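You operate a simulated robot arm through the tools that you are given. There is no shell and no other tool. Be economical: measure what you need, move in short steps, check, and stop when the job is done.

The job below is to be done with a simulated robot arm. You get a single attempt, and the scene is never put back.

JOB
Level the speaker plate with the orange foot wheel.
Fine: level lengthwise on the plate, wheel lock to FREE, turn till the bubble stands between the middle marks, lock again, level back. Leave the other wheel. Set down upright: bubble level. Where these are worked on the way, their far stop is far enough and under half their travel is too little: wheel lock.

The check looks at the end state, three seconds after you hand in, the way a careful person would. Anything else that was tipped, shoved, dropped, spilled or broken makes it a failure.

ROBOT AND FRAMES
A 5-joint arm with a two-finger parallel gripper, fixed in place. Base frame: the origin is at the foot of the arm, x ahead of it, y to its left, z up; the work surface is at about z = 0. Units: m, degrees, N and s.
With the tool pointing down near the work surface it reaches from about 0.26 to 0.68 m from the base axis. Its first joint turns from -66.0 to 66.0 degrees. The tool tilts only in the upright plane through the base axis and itself; it spins freely about its own axis. Payload 2.9 kg.
The TCP is the grasp point between the finger pads, 0.03 m short of the fingertips. In the tool frame z runs along the fingers and y along their closing line. Largest opening 0.11 m; finger width 0.02, thickness 0.01; the body of the gripper, 0.048 by 0.112 m, starts 0.055 m behind the TCP.
Orientation is that of the tool frame in the base frame, as a unit quaternion [x, y, z, w]. With the fingers straight down and closing along the base's y, the tool's x points along the base's -x, its y along +y and its z along -z.

CONTROLS
- The arm moves only by the tool step_arm. Its argument "steps" is a list of rows, each a list of 3 entries, a list of its own where there are three numbers: the shift along the tool's x, y, z in m, then the turn, a rotation vector about the tool's x, y, z in degrees, then the gripper command, from -1 (shut) to 1 (fully open), values between in proportion. In form: [[[dx, dy, dz], [rx, ry, rz], jaw], ...]. A call has 1 to 12 rows; each row shifts and turns the commanded pose from where the row before left it, along the tool's axes as they then stand. A row lasts 0.2 s, in which the tool goes at most 0.05 m and 8.6 degrees; a call with a longer step from one row to the next is refused whole, and so is a gripper value outside its range. A pose out of reach is approached as far as the arm can. The call stops where the force on the tool passes 90 N (or 10 N more than at its start, if that is more) or the arm is blocked; 0.2 s more then pass. The fingers move at their own pace (about 0.108 m/s each) and stop on an object; they squeeze with about 42 N. The grip force told is the motor's: it shows also when the fingers shut on nothing. Time passes only in rows, and 0.2 s behind the last, so rows that do not move let the fingers close. The reply holds the time, the measured pose of the TCP, the force on the tool along the base axes, the opening and the grip force, in the units named above and with some noise, with the torque about the TCP (base axes, N m) and any sound that the robot's microphone picked up.
- Cameras (640 x 400 px; columns grow to the right, rows downward): "scene" is fixed at [0.0711, -0.4729, 0.6055]; the picture's right is [0.31, -0.95, 0.00], its down [-0.52, -0.17, -0.84] and it looks along [0.79, 0.26, -0.55] (base axes); focal length 324 px, centre (320, 200). "wrist" rides on the gripper at [0.072, 0.017, -0.103] in the tool frame; the picture's right is [-0.23, 0.97, 0.00], its down [-0.76, -0.18, -0.62] and it looks along [-0.61, -0.14, 0.78] (tool axes); focal length 222 px, centre (320, 200). There is no depth. A picture from a camera that has moved, and an enlarged one, comes with that camera's place and axes in the base frame and with its lens. The place of the scene camera against the robot may be out by one fixed shift of up to 0.025 m in any direction.
- get_image(camera): a new picture of that camera. It takes no simulated time.
- zoom(camera, box): a new picture of the part [left, top, right, bottom] of that camera's present view, enlarged. It takes no simulated time.
- job_done(): hands the job in; it is judged then, once.

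Go step by step. Nothing tells you positions but the pictures and the camera data: compare them with the known pose of the tool, close in by small moves and look again before you grip or let go. The budget is 120 turns and 64 pictures, counting those below and the enlarged ones. Unless the task says otherwise, let go and move clear before handing in, and close with one line.

The tools are called after "Request:" as a command line: name --argument value ..., lists and objects as JSON in quotes. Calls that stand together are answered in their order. step_arm: Moves the arm, as the interface text tells. Its arguments: {"type":"object","properties":{"steps":{"type":"array","items":{"type":"array"}}},"required":["steps"]} The other tools are called the same way: get_image (camera) takes a picture; zoom (camera, box) takes an enlarged picture of a part of a camera's view; job_done () hands the job in.

At the start:

```text
time: 0.0
tcp_pos: [0.3379, -0.2861, 0.3903]
tcp_rot: [0.0, 1.0, 0.001, 0.0]
ft_force: [-0.1, 0.4, -0.5]
torque: [-0.01, -0.02, 0.03]
gripper_width: 0.1101
gripper_force: 0.1
```

scene: 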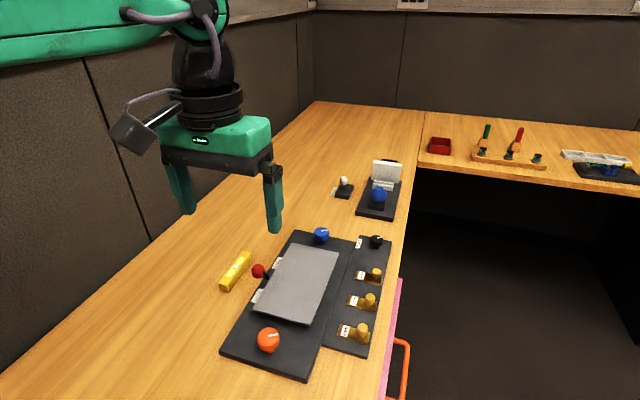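
wrist: 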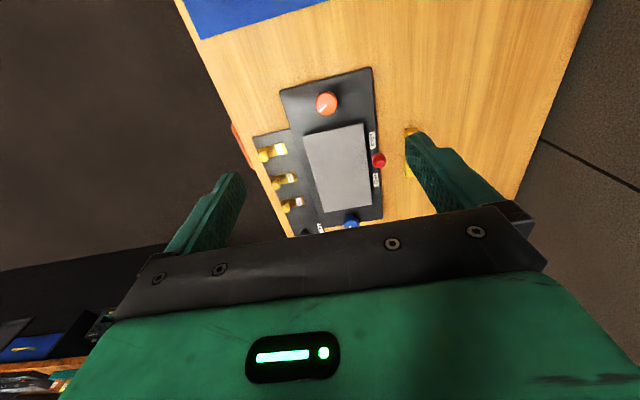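

I see a black base with the grey speaker plate, an orange wheel and a blue wheel, a red lever (probably the wheel lock) and a yellow bubble level beside it. I'll enlarge these first.

Request:
zoom --camera "scene" --box '[200, 220, 400, 385]'

Request:
zoom --camera "wrist" --box '[240, 60, 440, 240]'

```text
2.42 times, centred on (300, 302) of scene
camera zoom: at [0.0711, -0.4729, 0.6055], right [0.31, -0.95, 0.0], down [-0.52, -0.17, -0.84], along [0.79, 0.26, -0.55], focal length 786 px, centre (368, -48)
```

zoom: 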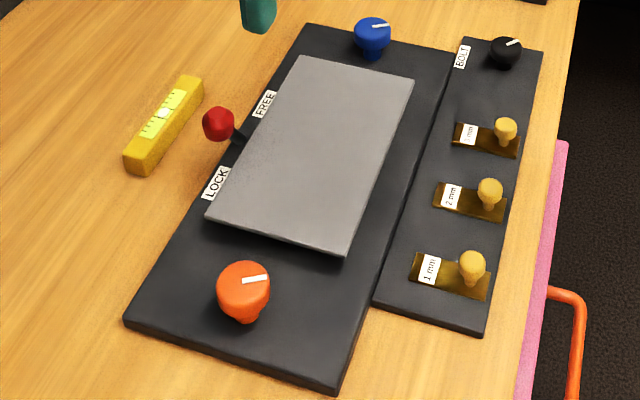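

```text
2.22 times, centred on (340, 150) of wrist
camera zoom: at [0.2647, -0.2689, 0.4941], right [0.23, 0.97, 0.0], down [0.76, -0.18, 0.62], along [0.61, -0.14, -0.78], focal length 494 px, centre (276, 311)
```

zoom: 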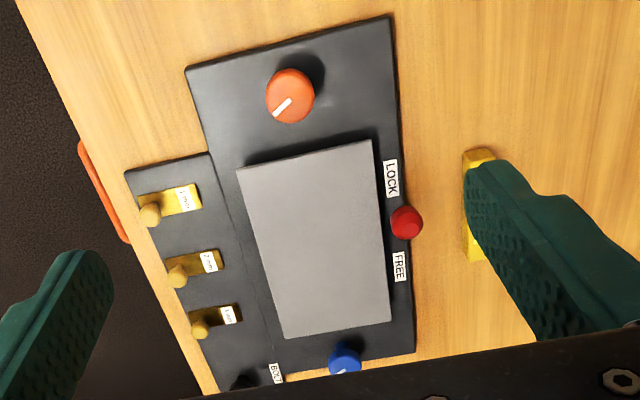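

The plate's long side runs about along base x (x 0.44–0.655, y −0.35 to −0.22). The orange wheel is near (0.385, −0.283), the lock knob near (0.537, −0.193) and the level near (0.555, −0.115). I'll move over the level to look closer.

Request:
step_arm --steps '[[[-0.027, 0.021, 0.01], [0, 0, 0], 1], [[-0.027, 0.021, 0.015], [0, 0, 0], 1], [[-0.027, 0.021, 0.02], [0, 0, 0], 1], [[-0.027, 0.021, 0.02], [0, 0, 0], 1], [[-0.027, 0.021, 0.02], [0, 0, 0], 1], [[-0.027, 0.021, 0.02], [0, 0, 0], 1], [[-0.027, 0.021, 0.02], [0, 0, 0], 1], [[-0.027, 0.021, 0.02], [0, 0, 0], 1], [[0, 0, 0], [0, 0, 0], 1]]'

Request:
get_image --camera "wrist"

```text
time: 2.0
tcp_pos: [0.5503, -0.1177, 0.2459]
tcp_rot: [0.0, 1.0, 0.0, 0.001]
ft_force: [0.0, -0.1, -0.1]
torque: [0.03, -0.01, -0.06]
gripper_width: 0.1102
gripper_force: 0.2
```

```text
59 pictures are left
camera wrist: at [0.4777, -0.1001, 0.3494], right [0.23, 0.97, 0.0], down [0.76, -0.18, 0.62], along [0.61, -0.14, -0.78], focal length 222 px, centre (320, 200)
```

wrist: 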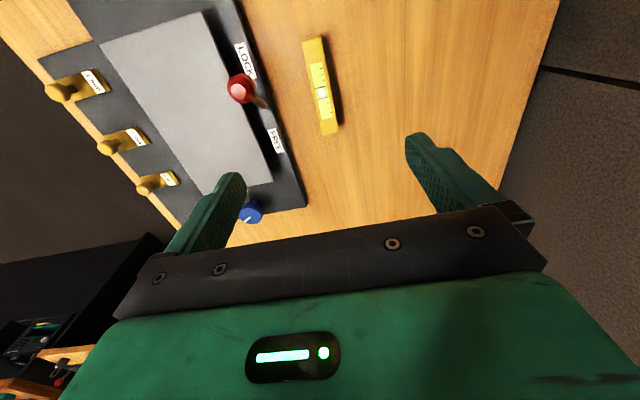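

The level is at about (0.551, −0.114), with its long axis turned about −4° from base x. I'll enlarge it and the lock.

Request:
zoom --camera "wrist" --box '[200, 20, 360, 180]'

Request:
zoom --camera "scene" --box '[210, 220, 370, 320]'

```text
2.50 times, centred on (280, 100) of wrist
camera zoom: at [0.4777, -0.1001, 0.3494], right [0.23, 0.97, 0.0], down [0.76, -0.18, 0.62], along [0.61, -0.14, -0.78], focal length 555 px, centre (420, 450)
```

zoom: 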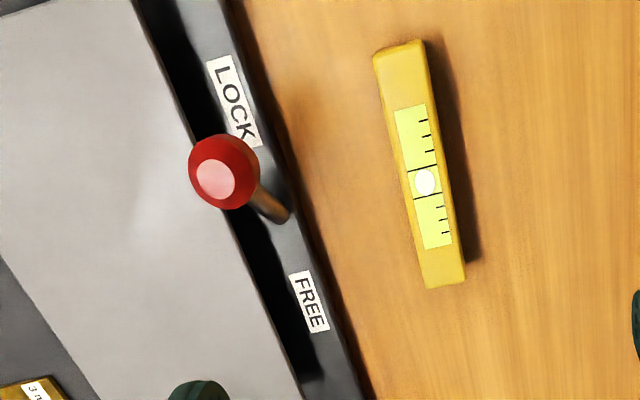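

```text
4.00 times, centred on (290, 270) of scene
camera zoom: at [0.0712, -0.4729, 0.6055], right [0.31, -0.95, 0.0], down [-0.52, -0.17, -0.84], along [0.79, 0.26, -0.55], focal length 1297 px, centre (440, -80)
```

zoom: 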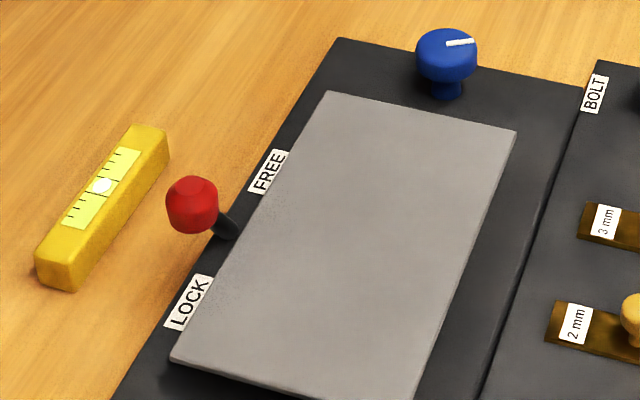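

The lever is at LOCK: pivot about (0.552, −0.196), knob about (0.515, −0.199, 0.077). FREE is towards +x. I'll narrow the jaws, turn 4° and go down around the level.

Request:
step_arm --steps '[[[-0.001, 0.004, 0], [0, 0, 3.9], 0.1], [[0, 0, 0.04], [0, 0, 0], 0.1], [[0, 0, 0.04], [0, 0, 0], 0.1], [[0, 0, 0.03], [0, 0, 0], 0.1], [[0, 0, 0.03], [0, 0, 0], 0.1], [[0, 0, 0], [0, 0, 0], 0.1]]'

Request:
get_image --camera "wrist"

```text
time: 3.4
tcp_pos: [0.5534, -0.1157, 0.1062]
tcp_rot: [0.034, 0.999, 0.0, 0.0]
ft_force: [-0.5, 0.0, 0.2]
torque: [0.01, 0.0, 0.05]
gripper_width: 0.0606
gripper_force: 0.1
```

```text
56 pictures are left
camera wrist: at [0.4812, -0.0925, 0.2098], right [0.29, 0.96, 0.0], down [0.75, -0.23, 0.62], along [0.6, -0.18, -0.78], focal length 222 px, centre (320, 200)
```

wrist: 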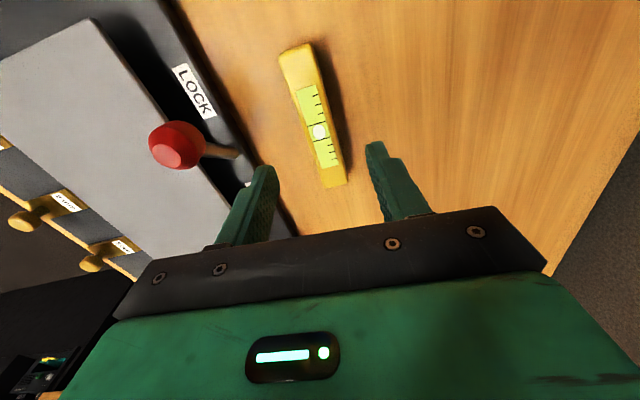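

The level lies between the jaws. I'll go down and close.

Request:
step_arm --steps '[[[0.003, 0.001, 0.035], [0, 0, -1], 0.1], [[0, 0, 0.035], [0, 0, 0], 0.1], [[0, 0, 0], [0, 0, 0], 0.1], [[0, 0, 0], [0, 0, 0], -1], [[0, 0, 0], [0, 0, 0], -1], [[0, 0, 0], [0, 0, 0], -1], [[0, 0, 0], [0, 0, 0], -1]]'

Request:
get_image --camera "wrist"

```text
time: 5.0
tcp_pos: [0.5524, -0.1139, 0.0349]
tcp_rot: [0.025, 1.0, 0.0, 0.0]
ft_force: [-0.2, 0.3, 0.1]
torque: [-0.03, 0.0, -0.02]
gripper_width: 0.0249
gripper_force: 42.3
```

```text
55 pictures are left
camera wrist: at [0.4794, -0.0921, 0.139], right [0.28, 0.96, 0.0], down [0.75, -0.22, 0.62], along [0.6, -0.17, -0.78], focal length 222 px, centre (320, 200)
```

wrist: 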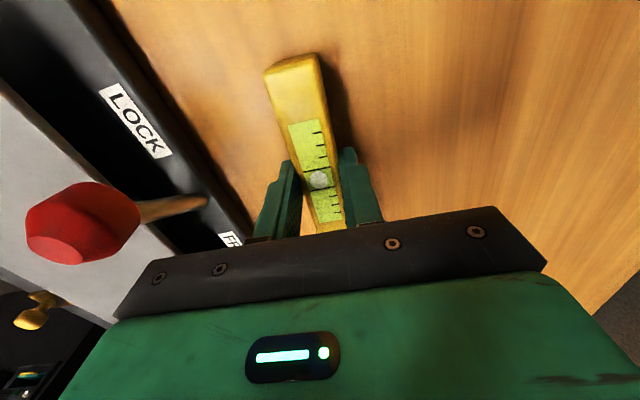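

The level is gripped (0.025 m wide). I'll lift it and carry it over the plate centre at about (0.548, −0.285).

Request:
step_arm --steps '[[[0, 0, -0.03], [0, 0, 0], -1], [[0, 0, -0.04], [0, 0, 0], -1], [[0, 0, -0.04], [0, 0, 0], -1], [[0, -0.03, -0.01], [0, 0, -2], -1], [[0, -0.035, 0], [0, 0, 0], -1], [[0, -0.035, 0], [0, 0, 0], -1], [[0, -0.035, 0], [0, 0, 0], -1], [[0, -0.035, 0], [0, 0, 0], -1], [[0, 0, 0], [0, 0, 0], -1]]'

Request:
get_image --camera "wrist"

Request:
get_image --camera "scene"

```text
time: 7.0
tcp_pos: [0.5454, -0.2845, 0.1576]
tcp_rot: [0.008, 1.0, 0.001, 0.0]
ft_force: [-0.1, -0.3, -0.5]
torque: [0.02, 0.03, 0.01]
gripper_width: 0.0254
gripper_force: 42.5
```

```text
54 pictures are left
camera wrist: at [0.4722, -0.2665, 0.2609], right [0.24, 0.97, 0.0], down [0.76, -0.19, 0.62], along [0.6, -0.15, -0.78], focal length 222 px, centre (320, 200)
```

wrist: 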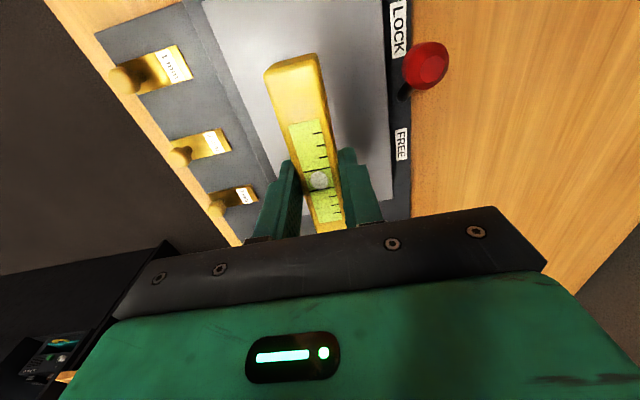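

```text
53 pictures are left
```

scene: 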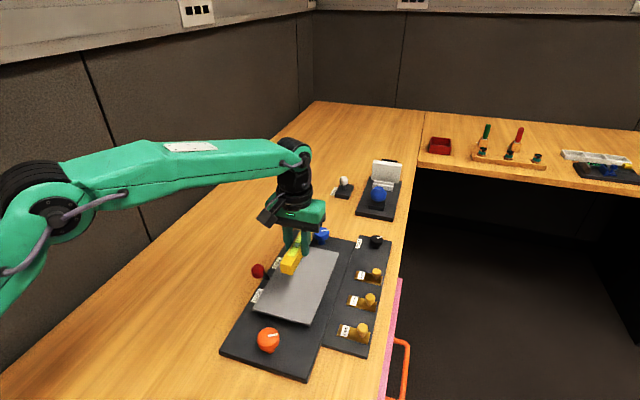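

The plate top is around z 0.06–0.07, so contact should come with the TCP near 0.10. I'll go down gently.

Request:
step_arm --steps '[[[0, 0, 0.02], [0, 0, 0], -1], [[0, 0, 0.02], [0, 0, 0], -1], [[0, 0, 0.005], [0, 0, 0], -1], [[0, 0, 0], [0, 0, 0], -1]]'

Request:
zoom --camera "scene" --box '[230, 220, 390, 340]'

```text
time: 8.0
tcp_pos: [0.549, -0.2836, 0.1119]
tcp_rot: [0.007, 1.0, 0.0, 0.001]
ft_force: [0.1, 0.8, -1.0]
torque: [0.03, -0.04, -0.03]
gripper_width: 0.025
gripper_force: 42.1
```

```text
3.33 times, centred on (310, 280) of scene
camera zoom: at [0.0712, -0.473, 0.6055], right [0.31, -0.95, 0.0], down [-0.52, -0.17, -0.84], along [0.79, 0.26, -0.55], focal length 1081 px, centre (353, -67)
```

zoom: 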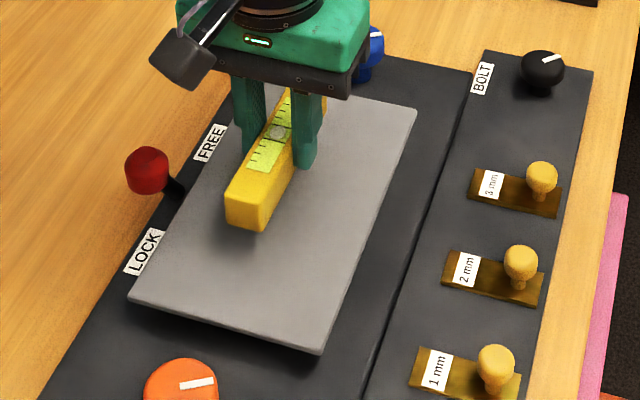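

Still hovering. I'll keep lowering in small steps and watch the force.

Request:
step_arm --steps '[[[0, 0, 0.004], [0, 0, 0], -1], [[0, 0, 0.003], [0, 0, 0], -1], [[0, 0, 0.003], [0, 0, 0], -1]]'

```text
time: 8.8
tcp_pos: [0.5479, -0.2831, 0.1016]
tcp_rot: [0.008, 1.0, 0.0, 0.0]
ft_force: [-0.7, 0.4, -1.2]
torque: [0.0, 0.0, -0.01]
gripper_width: 0.025
gripper_force: 41.9
```

Request:
step_arm --steps '[[[0, 0, 0.003], [0, 0, 0], -1], [[0, 0, 0.003], [0, 0, 0], -1]]'

Request:
zoom --camera "scene" --box '[250, 230, 350, 300]'

```text
time: 9.4
tcp_pos: [0.5478, -0.2826, 0.0947]
tcp_rot: [0.008, 1.0, 0.0, 0.0]
ft_force: [0.3, 0.1, -1.1]
torque: [-0.02, -0.01, -0.01]
gripper_width: 0.0249
gripper_force: 41.8
```

```text
5.71 times, centred on (300, 265) of scene
camera zoom: at [0.0712, -0.473, 0.6055], right [0.31, -0.95, 0.0], down [-0.52, -0.17, -0.84], along [0.79, 0.26, -0.55], focal length 1853 px, centre (434, -171)
```

zoom: 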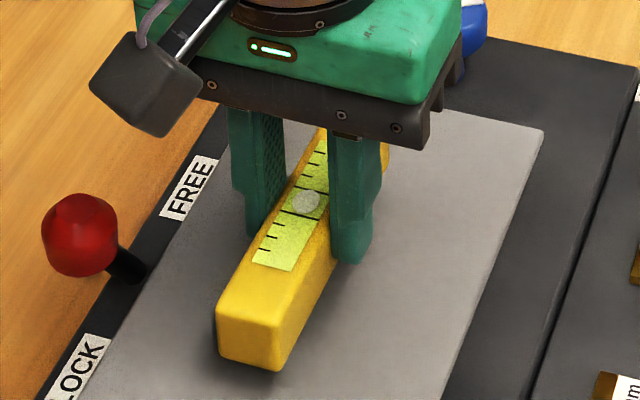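

Request:
step_arm --steps '[[[0, 0, 0.003], [0, 0, 0], -1], [[0, 0, 0.003], [0, 0, 0], -1], [[0, 0, 0.002], [0, 0, 0], -1]]'

```text
time: 10.2
tcp_pos: [0.5471, -0.2831, 0.0866]
tcp_rot: [0.008, 1.0, 0.0, 0.0]
ft_force: [-0.4, 0.3, 0.4]
torque: [0.0, 0.02, 0.01]
gripper_width: 0.0251
gripper_force: 43.1
```

Slight change in vertical force; I'll check for contact.

Request:
step_arm --steps '[[[0, 0, 0.001], [0, 0, 0], -1], [[0, 0, 0.001], [0, 0, 0], -1]]'

Request:
zoom --camera "scene" --box '[250, 230, 350, 300]'

```text
time: 10.8
tcp_pos: [0.5503, -0.2845, 0.0844]
tcp_rot: [0.008, 1.0, 0.001, 0.0]
ft_force: [0.0, 0.3, -0.7]
torque: [0.0, 0.0, 0.01]
gripper_width: 0.025
gripper_force: 42.0
```

```text
5.71 times, centred on (300, 265) of scene
camera zoom: at [0.0712, -0.473, 0.6055], right [0.31, -0.95, 0.0], down [-0.52, -0.17, -0.84], along [0.79, 0.26, -0.55], focal length 1853 px, centre (434, -171)
```

zoom: 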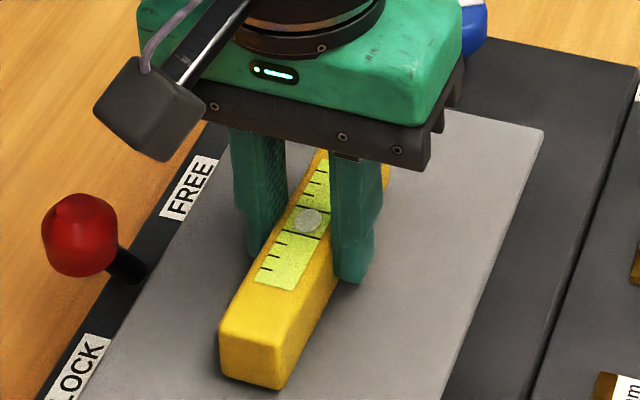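

Request:
step_arm --steps '[[[0, 0, 0.0015], [0, 0, 0], -1], [[0, 0, 0.0015], [0, 0, 0], -1]]'

```text
time: 11.4
tcp_pos: [0.5493, -0.283, 0.0814]
tcp_rot: [0.008, 1.0, 0.0, 0.0]
ft_force: [-0.5, 0.8, 1.0]
torque: [-0.01, -0.07, 0.0]
gripper_width: 0.0251
gripper_force: 41.7
```

Request:
step_arm --steps '[[[0, 0, 0.001], [0, 0, 0], -1], [[0, 0, 0.001], [0, 0, 0], -1]]'

```text
time: 12.0
tcp_pos: [0.5485, -0.2834, 0.0804]
tcp_rot: [0.008, 1.0, -0.001, 0.002]
ft_force: [-0.8, 2.7, 7.1]
torque: [0.1, -0.48, 0.15]
gripper_width: 0.0249
gripper_force: 42.7
```

Contact at 7 N, so the plate top is at about z = 0.046. I'll open a little to let go, then rise.

Request:
step_arm --steps '[[[0, 0, 0], [0, 0, 0], -0.4], [[0, 0, 0], [0, 0, 0], -0.2], [[0, 0, 0], [0, 0, 0], 0.0], [[0, 0, -0.02], [0, 0, 0], 0.0], [[0, 0, -0.03], [0, 0, 0], 0.0], [[0, 0, -0.04], [0, 0, 0], 0.0], [[0, 0, -0.03], [0, 0, 0], 0.0], [[0.04, 0.02, -0.01], [0, 0, 0], -1], [[0.04, 0.02, 0], [0, 0, 0], -1], [[0, 0.03, 0], [0, 0, 0], -1]]'

Request:
zoom --camera "scene" --box '[220, 220, 380, 340]'

Request:
get_image --camera "wrist"

```text
time: 14.2
tcp_pos: [0.4677, -0.2124, 0.2094]
tcp_rot: [0.008, 1.0, 0.0, -0.001]
ft_force: [0.1, 0.1, 0.0]
torque: [0.02, 0.0, -0.02]
gripper_width: 0.0
gripper_force: 37.5
```

```text
3.33 times, centred on (300, 280) of scene
camera zoom: at [0.0711, -0.473, 0.6055], right [0.31, -0.95, 0.0], down [-0.52, -0.17, -0.84], along [0.79, 0.26, -0.55], focal length 1081 px, centre (387, -67)
```

zoom: 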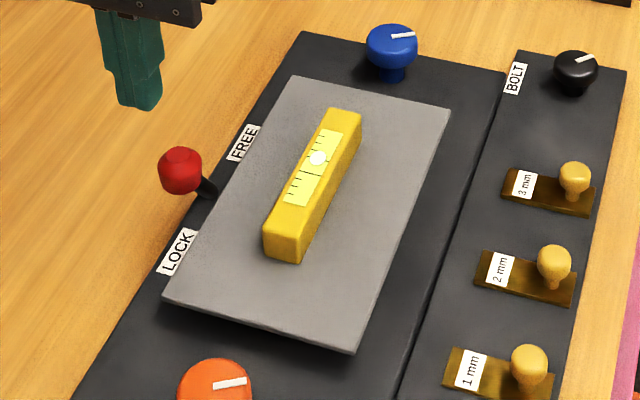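

```text
48 pictures are left
camera wrist: at [0.3948, -0.1927, 0.3123], right [0.24, 0.97, 0.0], down [0.76, -0.19, 0.62], along [0.6, -0.15, -0.78], focal length 222 px, centre (320, 200)
```

wrist: 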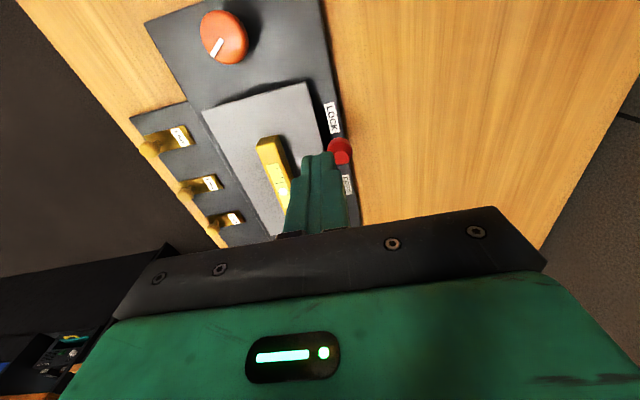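

The level stands on the plate and the bubble is towards the far end, so the orange end must rise. Next I'll push the lock lever to FREE (+x) with the shut fingers, going down on its −x side.

Request:
step_arm --steps '[[[0, 0.0185, 0.02], [0, 0, 0], -1], [[0, 0, 0.04], [0, 0, 0], -1], [[0, 0, 0.04], [0, 0, 0], -1], [[0, 0, 0.024], [0, 0, 0], -1], [[0, 0, 0], [0, 0, 0], -1]]'

Request:
get_image --camera "wrist"

Request:
zoom --camera "scene" --box '[220, 220, 380, 340]'

```text
time: 15.4
tcp_pos: [0.4708, -0.1944, 0.0853]
tcp_rot: [0.008, 1.0, 0.0, 0.0]
ft_force: [0.8, 0.5, -0.6]
torque: [-0.01, 0.02, 0.0]
gripper_width: 0.0
gripper_force: 37.5
```

```text
47 pictures are left
camera wrist: at [0.3981, -0.1752, 0.1891], right [0.24, 0.97, 0.0], down [0.76, -0.19, 0.62], along [0.6, -0.15, -0.78], focal length 222 px, centre (320, 200)
```

wrist: 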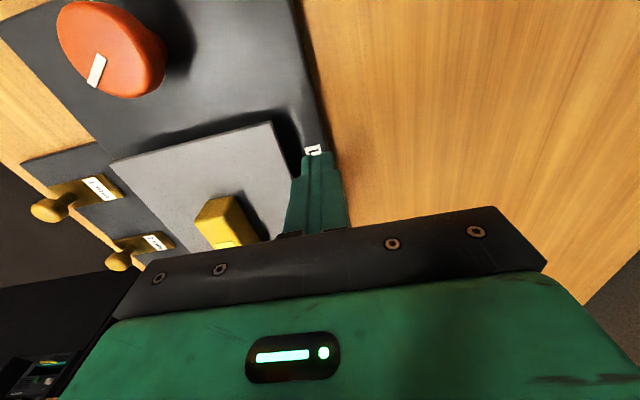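

```text
3.33 times, centred on (300, 280) of scene
camera zoom: at [0.0711, -0.4729, 0.6055], right [0.31, -0.95, 0.0], down [-0.52, -0.17, -0.84], along [0.79, 0.26, -0.55], focal length 1081 px, centre (387, -67)
```

zoom: 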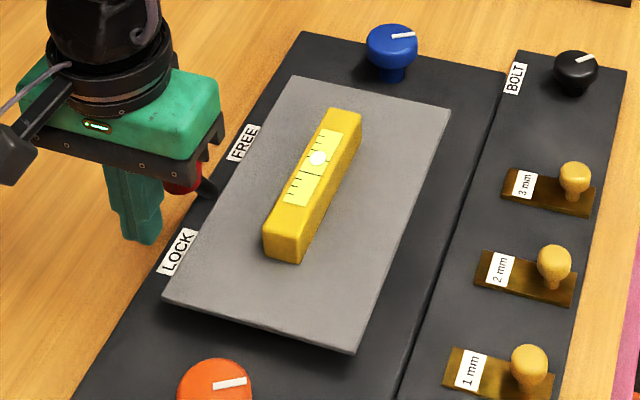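

The fingers are just on the lever's −x side. I'll push along +x.

Request:
step_arm --steps '[[[-0.012, 0, 0], [0, 0, 0], -1], [[-0.012, 0, 0], [0, 0, 0], -1], [[-0.012, 0, 0], [0, 0, 0], -1], [[-0.012, 0, 0], [0, 0, 0], -1], [[-0.012, 0, 0], [0, 0, 0], -1], [[-0.012, 0, 0], [0, 0, 0], -1], [[-0.01, 0, 0], [0, 0, 0], -1]]'

Request:
zoom --camera "scene" --box '[220, 220, 380, 340]'

```text
time: 17.0
tcp_pos: [0.5521, -0.1959, 0.0847]
tcp_rot: [0.008, 1.0, 0.0, 0.001]
ft_force: [-0.4, 0.9, 0.1]
torque: [-0.01, 0.0, 0.01]
gripper_width: 0.0
gripper_force: 37.8
```

```text
3.33 times, centred on (300, 280) of scene
camera zoom: at [0.0711, -0.4729, 0.6055], right [0.31, -0.95, 0.0], down [-0.52, -0.17, -0.84], along [0.79, 0.26, -0.55], focal length 1081 px, centre (387, -67)
```

zoom: 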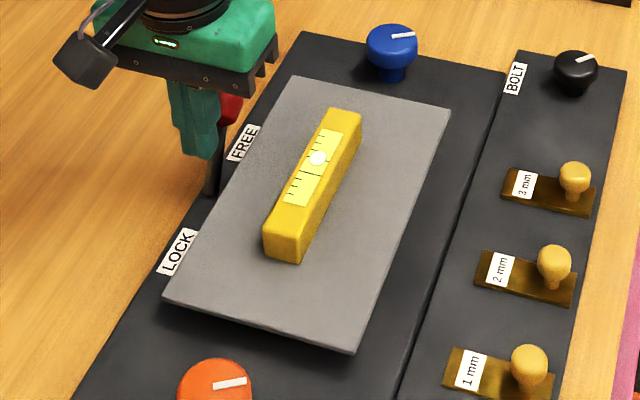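

The lever has come over towards FREE. I'll push on to its stop.

Request:
step_arm --steps '[[[-0.008, 0, 0], [0, 0, 0], -1], [[-0.006, 0, 0], [0, 0, 0], -1], [[-0.005, 0, 0], [0, 0, 0], -1], [[-0.004, 0, 0], [0, 0, 0], -1]]'

Request:
zoom --camera "scene" --box '[220, 220, 380, 340]'

```text
time: 17.7
tcp_pos: [0.5561, -0.1957, 0.0848]
tcp_rot: [0.01, 1.0, 0.007, -0.021]
ft_force: [-8.8, 1.1, 8.2]
torque: [0.0, 0.23, -0.01]
gripper_width: 0.0
gripper_force: 37.8
stopped in row 3: the force on the tool passed its limit at 97 N (the readings are from after the stop); the commanded pose is now the measured one
```

```text
3.33 times, centred on (300, 280) of scene
camera zoom: at [0.0712, -0.4729, 0.6055], right [0.31, -0.95, 0.0], down [-0.52, -0.17, -0.84], along [0.79, 0.26, -0.55], focal length 1081 px, centre (387, -67)
```

zoom: 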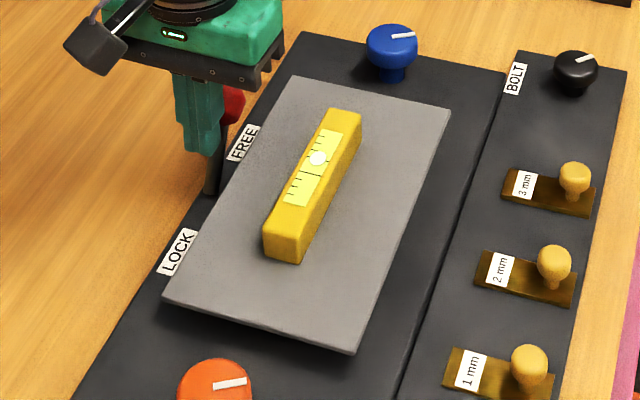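

The lever is at its FREE stop. I'll back off, straighten the tool, lift, and move over the orange wheel at about (0.382, −0.283, top 0.06).

Request:
step_arm --steps '[[[0.012, 0, 0], [0.8, -2.4, 0], -1], [[0.01, 0.005, -0.02], [0, 0, 0], -1], [[0, 0, -0.04], [0, 0, 0], -1], [[0, 0, -0.045], [0, 0, 0], -1], [[0.04, -0.02, 0], [0, 0, 0], 0.2], [[0.04, -0.02, 0], [0, 0, 0], 0.2], [[0.04, -0.025, 0], [0, 0, 0], 0.2], [[0.035, -0.025, 0], [0, 0, 0], 0.2], [[0, 0, 0], [0, 0, 0], 0.2]]'

Request:
zoom --camera "scene" --box '[220, 220, 380, 340]'

Request:
get_image --camera "wrist"

```text
time: 19.7
tcp_pos: [0.3808, -0.2745, 0.1873]
tcp_rot: [0.01, 1.0, 0.0, 0.001]
ft_force: [-1.2, -0.1, 0.9]
torque: [0.0, -0.01, 0.03]
gripper_width: 0.066
gripper_force: 0.0
```

```text
3.33 times, centred on (300, 280) of scene
camera zoom: at [0.0711, -0.473, 0.6055], right [0.31, -0.95, 0.0], down [-0.52, -0.17, -0.84], along [0.79, 0.26, -0.55], focal length 1081 px, centre (387, -67)
```

zoom: 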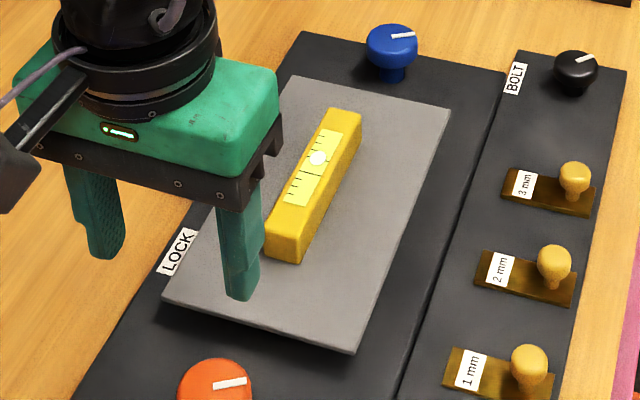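

```text
42 pictures are left
camera wrist: at [0.3076, -0.2565, 0.2911], right [0.25, 0.97, 0.0], down [0.76, -0.19, 0.62], along [0.61, -0.16, -0.78], focal length 222 px, centre (320, 200)
```

wrist: 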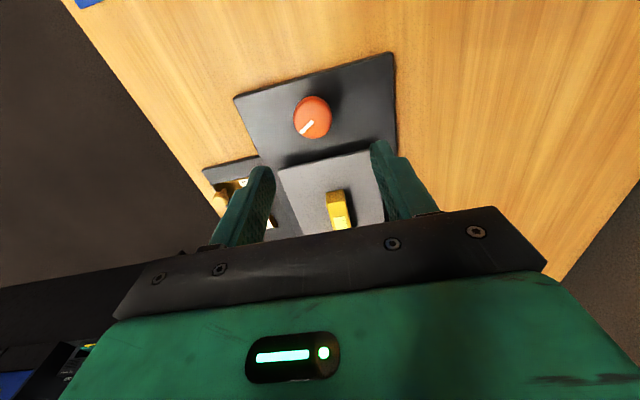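

The wheel centre is about (0.3825, −0.285), 0.04 across. I'll align and go down.

Request:
step_arm --steps '[[[-0.0015, -0.0105, 0], [0, 0, 0], 0.2], [[0, 0, 0.04], [0, 0, 0], 0.2], [[0, 0, 0.035], [0, 0, 0], 0.2], [[0, 0, 0], [0, 0, 0], 0.2]]'

Request:
get_image --camera "wrist"

Request:
zoom --camera "scene" --box '[200, 280, 340, 390]'

```text
time: 20.7
tcp_pos: [0.3803, -0.2873, 0.1161]
tcp_rot: [0.011, 1.0, -0.001, 0.001]
ft_force: [-0.6, 0.0, -0.5]
torque: [0.0, -0.01, 0.0]
gripper_width: 0.0661
gripper_force: 0.0
```

```text
41 pictures are left
camera wrist: at [0.307, -0.2678, 0.2195], right [0.25, 0.97, 0.0], down [0.76, -0.19, 0.62], along [0.61, -0.16, -0.78], focal length 222 px, centre (320, 200)
```

wrist: 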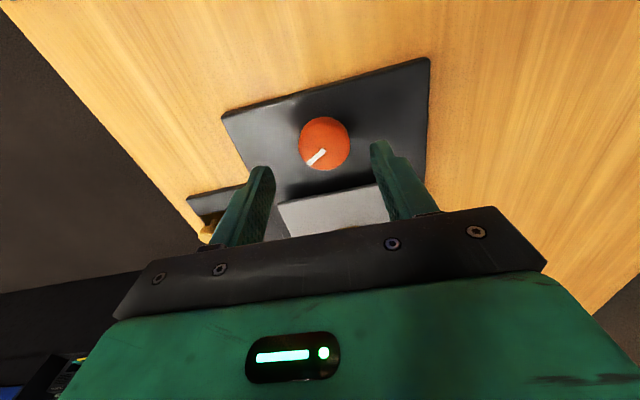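

```text
3.64 times, centred on (270, 335) of scene
camera zoom: at [0.0711, -0.473, 0.6055], right [0.31, -0.95, 0.0], down [-0.52, -0.17, -0.84], along [0.79, 0.26, -0.55], focal length 1180 px, centre (502, -291)
```

zoom: 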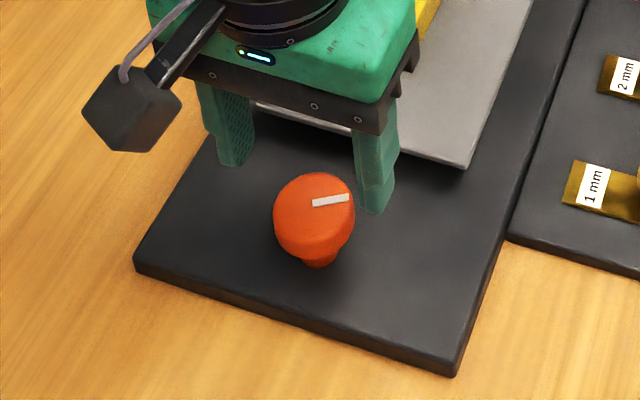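

Request:
step_arm --steps '[[[-0.003, 0.003, 0.02], [0, 0, 0], 0.1], [[0, 0, 0.02], [0, 0, 0], 0.1], [[0, 0, 0.014], [0, 0, 0], 0.1], [[0, 0, 0], [0, 0, 0], 0.1], [[0, 0, 0], [0, 0, 0], -1], [[0, 0, 0], [0, 0, 0], -1], [[0, 0, 0], [0, 0, 0], -1]]'

Request:
zoom --camera "scene" --box '[200, 230, 380, 380]'

```text
time: 22.3
tcp_pos: [0.3846, -0.2845, 0.0617]
tcp_rot: [0.013, 1.0, -0.003, 0.003]
ft_force: [-1.1, -39.0, -17.1]
torque: [-0.63, 0.34, -0.01]
gripper_width: 0.0411
gripper_force: 45.1
```

```text
2.67 times, centred on (290, 305) of scene
camera zoom: at [0.0712, -0.473, 0.6054], right [0.31, -0.95, 0.0], down [-0.52, -0.17, -0.84], along [0.79, 0.26, -0.55], focal length 865 px, centre (400, -80)
```

zoom: 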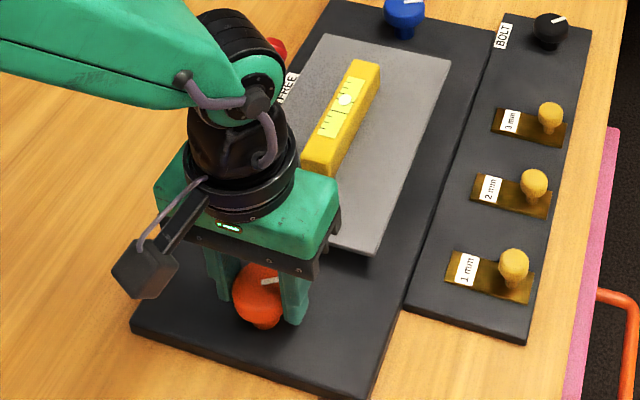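

Gripped at 0.041 m, but with a 39 N side load towards −y. I'll shift that way to relieve it.

Request:
step_arm --steps '[[[0, -0.002, 0], [0, 0, 0], -1], [[0, 0, 0], [0, 0, 0], -1]]'

```text
time: 22.9
tcp_pos: [0.3847, -0.2852, 0.0625]
tcp_rot: [0.01, 1.0, -0.001, 0.002]
ft_force: [1.9, -16.0, -6.5]
torque: [-0.5, -0.74, 0.02]
gripper_width: 0.0414
gripper_force: 44.8
```

Request:
step_arm --steps '[[[0, -0.0014, 0], [0, 0, 0], -1], [[0, 0, 0], [0, 0, 8], -1], [[0, 0, 0], [0, 0, 8], -1], [[0, 0, 0], [0, 0, 8], -1], [[0, 0, 0], [0, 0, 8], -1], [[0, 0, 0], [0, 0, 0], -1]]'

Request:
zoom --camera "scene" --box '[200, 230, 380, 380]'

```text
time: 24.3
tcp_pos: [0.385, -0.2851, 0.0623]
tcp_rot: [0.283, 0.959, -0.001, 0.0]
ft_force: [23.0, 40.4, 6.0]
torque: [0.73, -0.59, 0.01]
gripper_width: 0.0415
gripper_force: 45.5
```

```text
2.67 times, centred on (290, 305) of scene
camera zoom: at [0.0711, -0.4729, 0.6055], right [0.31, -0.95, 0.0], down [-0.52, -0.17, -0.84], along [0.79, 0.26, -0.55], focal length 865 px, centre (400, -80)
```

zoom: 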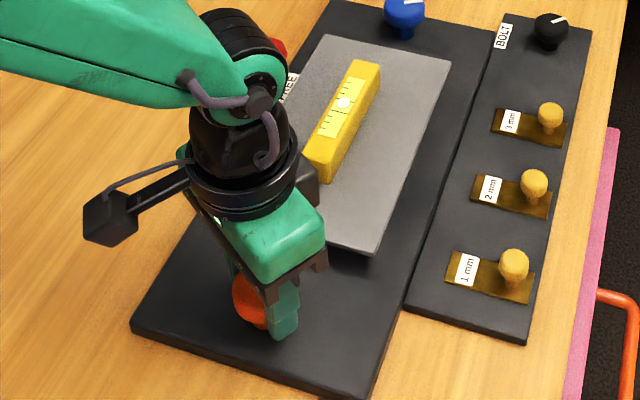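

Request:
step_arm --steps '[[[0, 0.003, 0], [0, 0, 0], -1], [[0, 0, 0], [0, 0, 0], -1]]'

Request:
zoom --camera "scene" --box '[282, 240, 354, 300]'

```text
time: 24.9
tcp_pos: [0.3855, -0.2848, 0.0614]
tcp_rot: [0.285, 0.959, 0.0, 0.0]
ft_force: [10.8, 28.2, 12.4]
torque: [0.95, 0.4, 0.02]
gripper_width: 0.0411
gripper_force: 45.3
```

```text
6.67 times, centred on (318, 270) of scene
camera zoom: at [0.0711, -0.4729, 0.6055], right [0.31, -0.95, 0.0], down [-0.52, -0.17, -0.84], along [0.79, 0.26, -0.55], focal length 2162 px, centre (333, -267)
```

zoom: 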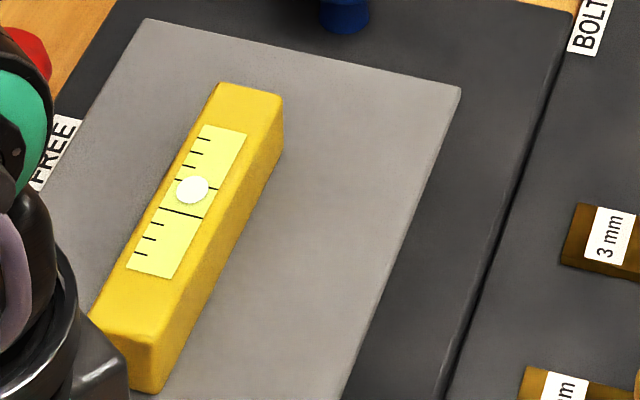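

The bubble is moving towards the middle and is about 60 % of the way there. I'll ease the side load and turn about 16° more.

Request:
step_arm --steps '[[[0, 0.003, 0], [0, 0, 0], -1], [[0, 0, 0], [0, 0, 8], -1], [[0, 0, 0], [0, 0, 8], -1], [[0, 0, 0], [0, 0, 0], -1]]'

Request:
zoom --camera "scene" --box '[294, 250, 330, 286]'

```text
time: 25.9
tcp_pos: [0.3844, -0.2853, 0.0614]
tcp_rot: [0.419, 0.908, -0.001, 0.001]
ft_force: [-25.6, -3.9, 38.2]
torque: [-0.18, 0.58, -0.03]
gripper_width: 0.0414
gripper_force: 45.3
```

```text
11.11 times, centred on (312, 268) of scene
camera zoom: at [0.0709, -0.4728, 0.6057], right [0.31, -0.95, 0.0], down [-0.52, -0.17, -0.84], along [0.79, 0.26, -0.55], focal length 3604 px, centre (409, -556)
```

zoom: 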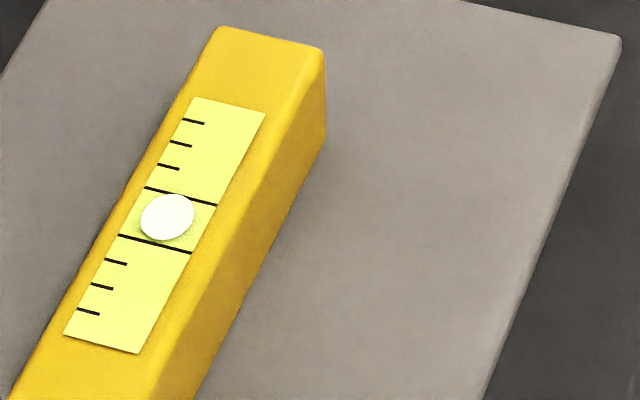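

The bubble stands practically in the middle. I'll let go of the wheel gently, rise and check again.

Request:
step_arm --steps '[[[0, 0, -0.002], [0, 0, 0], -1], [[0, 0, 0], [0, 0, 0], 0.1], [[0, 0, 0], [0, 0, 0], 0.1], [[0, 0, -0.02], [0, 0, 0], 0.1], [[0, 0, -0.04], [0, 0, 0], 0.1], [[0, 0, -0.04], [0, 0, 0], 0.1], [[0, 0, -0.03], [0, 0, 0], 0.1], [[0, 0, 0], [0, 0, 0], 0.1]]'

Request:
zoom --camera "scene" --box '[294, 250, 330, 286]'

Request:
zoom --camera "scene" --box '[200, 230, 380, 380]'

```text
time: 27.7
tcp_pos: [0.3852, -0.2844, 0.19]
tcp_rot: [0.416, 0.909, 0.0, 0.001]
ft_force: [0.4, 0.5, -0.2]
torque: [-0.01, -0.03, 0.0]
gripper_width: 0.0604
gripper_force: 0.0
```

```text
11.11 times, centred on (312, 268) of scene
camera zoom: at [0.0711, -0.4729, 0.6055], right [0.31, -0.95, 0.0], down [-0.52, -0.17, -0.84], along [0.79, 0.26, -0.55], focal length 3604 px, centre (409, -556)
```

zoom: 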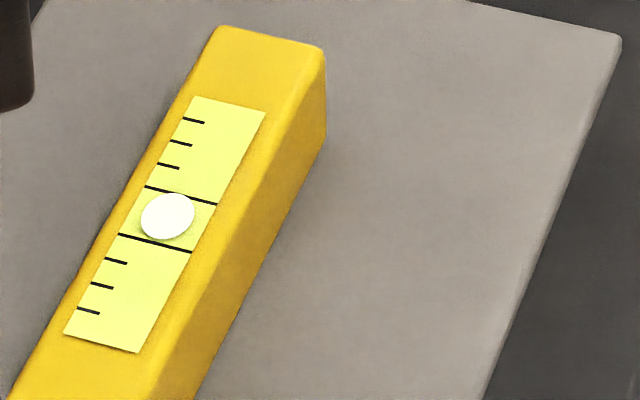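

```text
2.67 times, centred on (290, 305) of scene
camera zoom: at [0.0711, -0.4729, 0.6055], right [0.31, -0.95, 0.0], down [-0.52, -0.17, -0.84], along [0.79, 0.26, -0.55], focal length 865 px, centre (400, -80)
```

zoom: 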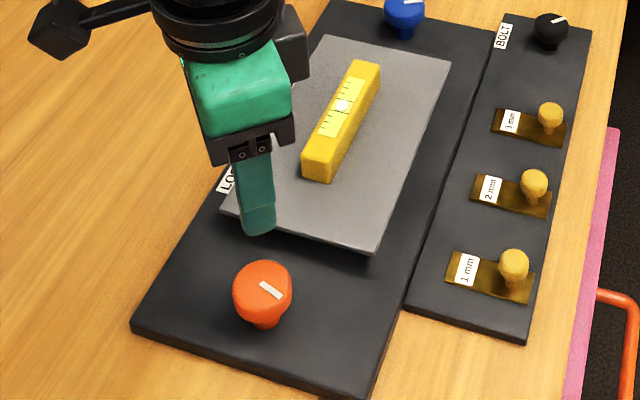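

The bubble stayed between the middle marks, and the wheel's pointer turned. I'll turn the tool back and move beyond the lever (+x side) to push it back to LOCK.

Request:
step_arm --steps '[[[0, 0, 0], [0, 0, -8.2], -1], [[0, 0, 0], [0, 0, -8.2], -1], [[0, 0, 0], [0, 0, -8.2], -1], [[0, 0, 0], [0, 0, -8.2], -1], [[0, 0, 0], [0, 0, -8.2], -1], [[0, 0, 0], [0, 0, -8.2], -1], [[-0.04, 0.015, 0], [0, 0, 0], -1], [[-0.04, 0.015, 0], [0, 0, 0], -1], [[-0.04, 0.015, 0], [0, 0, 0], -1], [[-0.04, 0.015, 0], [0, 0, 0], -1], [[-0.04, 0.015, 0], [0, 0, 0], -1], [[-0.037, 0.015, 0], [0, 0, 0], -1]]'

Request:
get_image --camera "wrist"

Request:
zoom --camera "scene" --box '[220, 210, 380, 330]'

```text
time: 30.3
tcp_pos: [0.6215, -0.1929, 0.1921]
tcp_rot: [0.0, 1.0, 0.0, 0.0]
ft_force: [-1.0, 0.3, -0.2]
torque: [0.01, 0.01, 0.04]
gripper_width: 0.0
gripper_force: 37.5
```

```text
33 pictures are left
camera wrist: at [0.5482, -0.1752, 0.2961], right [0.23, 0.97, 0.0], down [0.76, -0.18, 0.62], along [0.61, -0.14, -0.78], focal length 222 px, centre (320, 200)
```

wrist: 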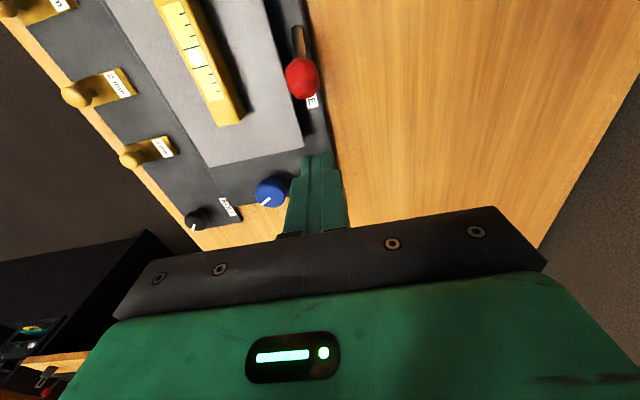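

```text
3.33 times, centred on (300, 270) of scene
camera zoom: at [0.0711, -0.4729, 0.6055], right [0.31, -0.95, 0.0], down [-0.52, -0.17, -0.84], along [0.79, 0.26, -0.55], focal length 1081 px, centre (387, -33)
```

zoom: 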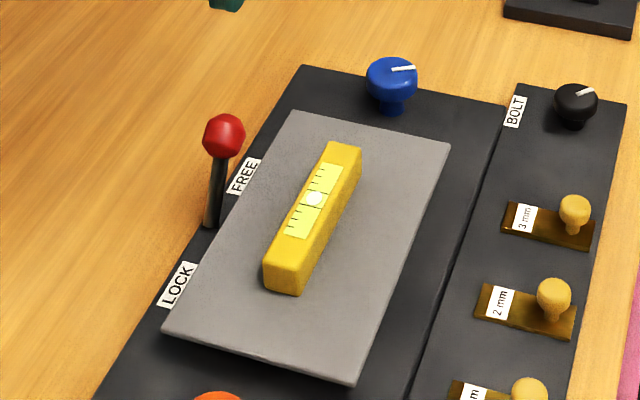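

The knob is at (0.582, −0.199), at FREE. I'll go down beyond it and push towards −x.

Request:
step_arm --steps '[[[0, -0.002, 0.04], [0, 0, 0], -1], [[0, 0, 0.04], [0, 0, 0], -1], [[0, 0, 0.027], [0, 0, 0], -1], [[0, 0, 0], [0, 0, 0], -1], [[0.012, 0, 0], [0, 0, 0], -1], [[0.012, 0, 0], [0, 0, 0], -1], [[0.012, 0, 0], [0, 0, 0], -1], [[0.012, 0, 0], [0, 0, 0], -1], [[0.012, 0, 0], [0, 0, 0], -1], [[0.01, 0, 0], [0, 0, 0], -1], [[0.006, 0, 0], [0, 0, 0], -1]]'

Request:
zoom --camera "scene" --box '[220, 210, 380, 330]'

```text
time: 32.7
tcp_pos: [0.5467, -0.1952, 0.0837]
tcp_rot: [0.001, 1.0, 0.0, 0.001]
ft_force: [-0.1, -0.2, -0.3]
torque: [0.03, -0.05, 0.0]
gripper_width: 0.0
gripper_force: 37.5
```

```text
3.33 times, centred on (300, 270) of scene
camera zoom: at [0.0711, -0.473, 0.6055], right [0.31, -0.95, 0.0], down [-0.52, -0.17, -0.84], along [0.79, 0.26, -0.55], focal length 1081 px, centre (387, -33)
```

zoom: 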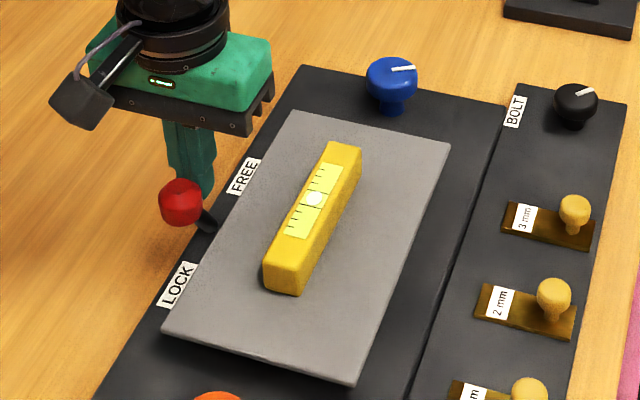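

The lever is back where it started at LOCK. I'll nudge it slightly to be sure of the stop.

Request:
step_arm --steps '[[[0.003, 0, 0], [0, 0, 0], -1], [[0.003, 0, 0], [0, 0, 0], -1], [[0.002, 0, 0], [0, 0, 0], -1]]'

Request:
zoom --camera "scene" --box '[294, 250, 330, 286]'

Request:
zoom --camera "scene" --box '[220, 220, 380, 340]'

```text
time: 33.5
tcp_pos: [0.5412, -0.194, 0.087]
tcp_rot: [-0.001, 1.0, -0.003, 0.005]
ft_force: [26.8, 11.0, 3.4]
torque: [0.24, -0.8, -0.04]
gripper_width: 0.0001
gripper_force: 37.3
```

```text
11.11 times, centred on (312, 268) of scene
camera zoom: at [0.0712, -0.4729, 0.6055], right [0.31, -0.95, 0.0], down [-0.52, -0.17, -0.84], along [0.79, 0.26, -0.55], focal length 3604 px, centre (409, -556)
```

zoom: 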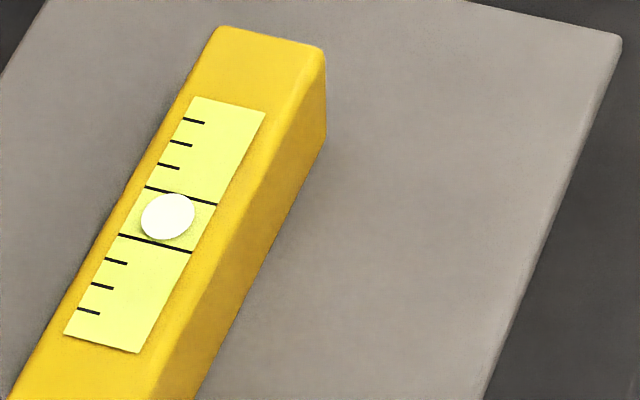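

```text
3.33 times, centred on (300, 280) of scene
camera zoom: at [0.0712, -0.4729, 0.6055], right [0.31, -0.95, 0.0], down [-0.52, -0.17, -0.84], along [0.79, 0.26, -0.55], focal length 1081 px, centre (387, -67)
```

zoom: 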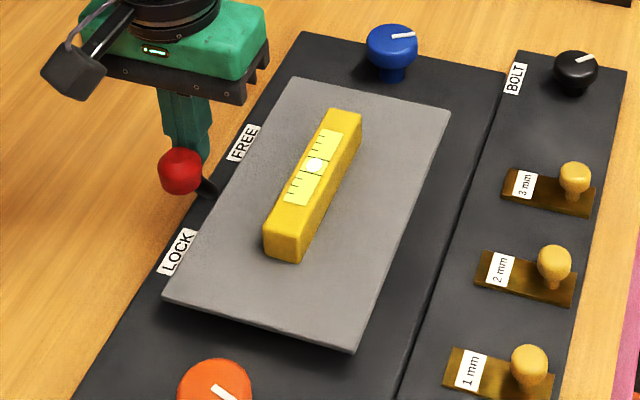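

Locked at its stop (27 N), and the bubble is still central. I'll back off, rise and go back over the level.

Request:
step_arm --steps '[[[-0.015, 0, 0], [0, 0, 0.9], -1], [[0, 0, -0.03], [0, 0, 0], -1], [[0, 0, -0.04], [0, 0, 0], -1], [[0, 0, -0.03], [0, 0, 0], -1], [[0, -0.03, 0], [0, 0, 0], 0.0], [[0.005, -0.03, 0], [0, 0, 0], 0.0], [[0.003, -0.029, 0], [0, 0, 0], 0.0], [[0, 0, 0], [0, 0, 0], 0.0]]'

Request:
get_image --camera "wrist"

```text
time: 35.3
tcp_pos: [0.5441, -0.2862, 0.1838]
tcp_rot: [0.008, 1.0, -0.001, 0.001]
ft_force: [0.6, -0.5, 0.3]
torque: [0.0, -0.02, 0.03]
gripper_width: 0.0552
gripper_force: 0.1
```

```text
28 pictures are left
camera wrist: at [0.471, -0.2667, 0.2862], right [0.24, 0.97, 0.0], down [0.76, -0.19, 0.62], along [0.61, -0.15, -0.78], focal length 222 px, centre (320, 200)
```

wrist: 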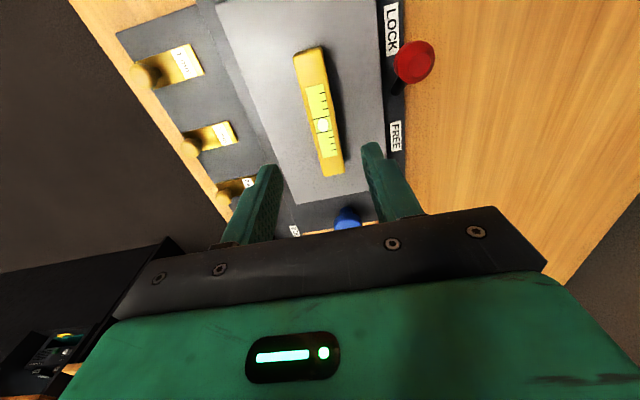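

The level is at (0.5495, −0.2837). I'll go down and grip it.

Request:
step_arm --steps '[[[-0.005, 0.002, 0.03], [0, 0, 0], 0.0], [[0, 0, 0.03], [0, 0, 0], 0.0], [[0, 0, 0.025], [0, 0, 0], 0.0], [[0, 0, 0.015], [0, 0, 0], 0.0], [[0, 0, 0], [0, 0, 0], 0.0]]'

Request:
get_image --camera "wrist"

```text
time: 36.5
tcp_pos: [0.5511, -0.2812, 0.0833]
tcp_rot: [0.008, 1.0, -0.001, 0.001]
ft_force: [0.5, 0.3, 0.9]
torque: [-0.03, 0.01, -0.02]
gripper_width: 0.055
gripper_force: 0.1
```

```text
27 pictures are left
camera wrist: at [0.4774, -0.2621, 0.1872], right [0.24, 0.97, 0.0], down [0.76, -0.19, 0.62], along [0.61, -0.15, -0.78], focal length 222 px, centre (320, 200)
```

wrist: 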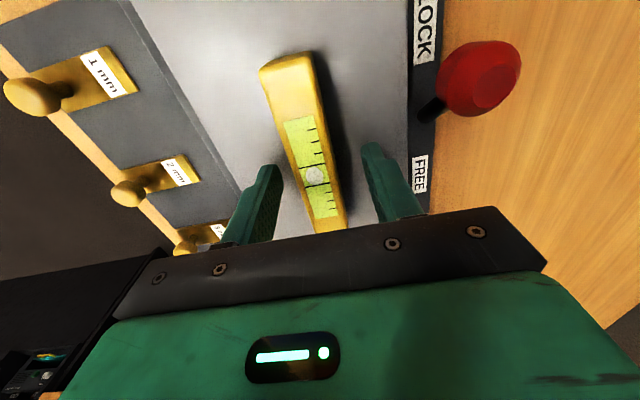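

Request:
step_arm --steps '[[[0, -0.0025, 0], [0, 0, 0], 0.0], [[0, 0, 0], [0, 0, 0], -1], [[0, 0, 0], [0, 0, 0], -1], [[0, 0, 0], [0, 0, 0], -1], [[0, 0, 0], [0, 0, 0], -1]]'

```text
time: 37.7
tcp_pos: [0.5511, -0.2847, 0.0849]
tcp_rot: [0.007, 1.0, -0.001, 0.001]
ft_force: [-0.3, -1.7, 0.9]
torque: [0.02, 0.07, 0.03]
gripper_width: 0.025
gripper_force: 41.9
```

Gripped. I'll lift it and carry it back to its old place at about (0.551, −0.114).

Request:
step_arm --steps '[[[0, 0, -0.02], [0, 0, 0], -1], [[0, 0, -0.03], [0, 0, 0], -1], [[0, 0, -0.03], [0, 0, 0], -1], [[0, 0.03, -0.01], [0, 0, 2], -1], [[0, 0.035, 0], [0, 0, 0], -1], [[0, 0.035, 0], [0, 0, 0], -1], [[0, 0.035, 0], [0, 0, 0], -1], [[0, 0.035, 0], [0, 0, 0], -1], [[0.006, 0, 0.03], [0, 0, 0], -1], [[0, 0, 0.03], [0, 0, 0], -1], [[0, 0, 0.02], [0, 0, 0], -1], [[0, 0, 0], [0, 0, 0], -1]]'

Request:
zoom --camera "scene" --box '[200, 210, 360, 330]'

```text
time: 40.3
tcp_pos: [0.553, -0.1146, 0.0966]
tcp_rot: [0.026, 1.0, 0.0, 0.0]
ft_force: [0.4, 0.9, -0.6]
torque: [-0.04, -0.02, -0.03]
gripper_width: 0.0249
gripper_force: 42.4
```

```text
3.33 times, centred on (280, 270) of scene
camera zoom: at [0.0712, -0.4729, 0.6055], right [0.31, -0.95, 0.0], down [-0.52, -0.17, -0.84], along [0.79, 0.26, -0.55], focal length 1081 px, centre (453, -33)
```

zoom: 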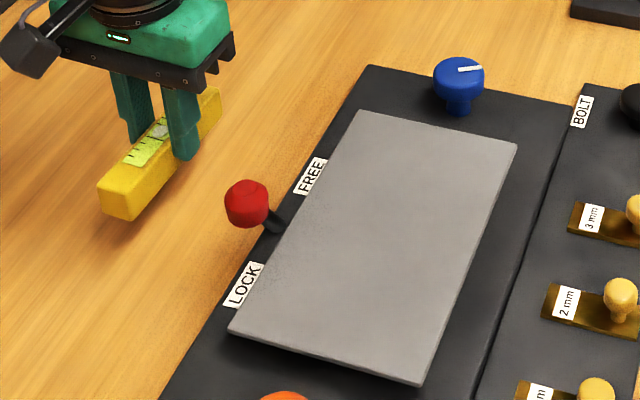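

The level is over its place. I'll lower it.

Request:
step_arm --steps '[[[0, 0, 0.025], [0, 0, 0], -1], [[0, 0, 0.02], [0, 0, 0], -1], [[0, 0, 0.008], [0, 0, 0], -1], [[0, 0, 0.003], [0, 0, 0], -1]]'

```text
time: 41.3
tcp_pos: [0.5512, -0.1148, 0.0399]
tcp_rot: [0.025, 1.0, 0.0, 0.001]
ft_force: [-1.8, 3.6, 12.7]
torque: [0.17, 0.88, -0.15]
gripper_width: 0.0249
gripper_force: 42.0
```

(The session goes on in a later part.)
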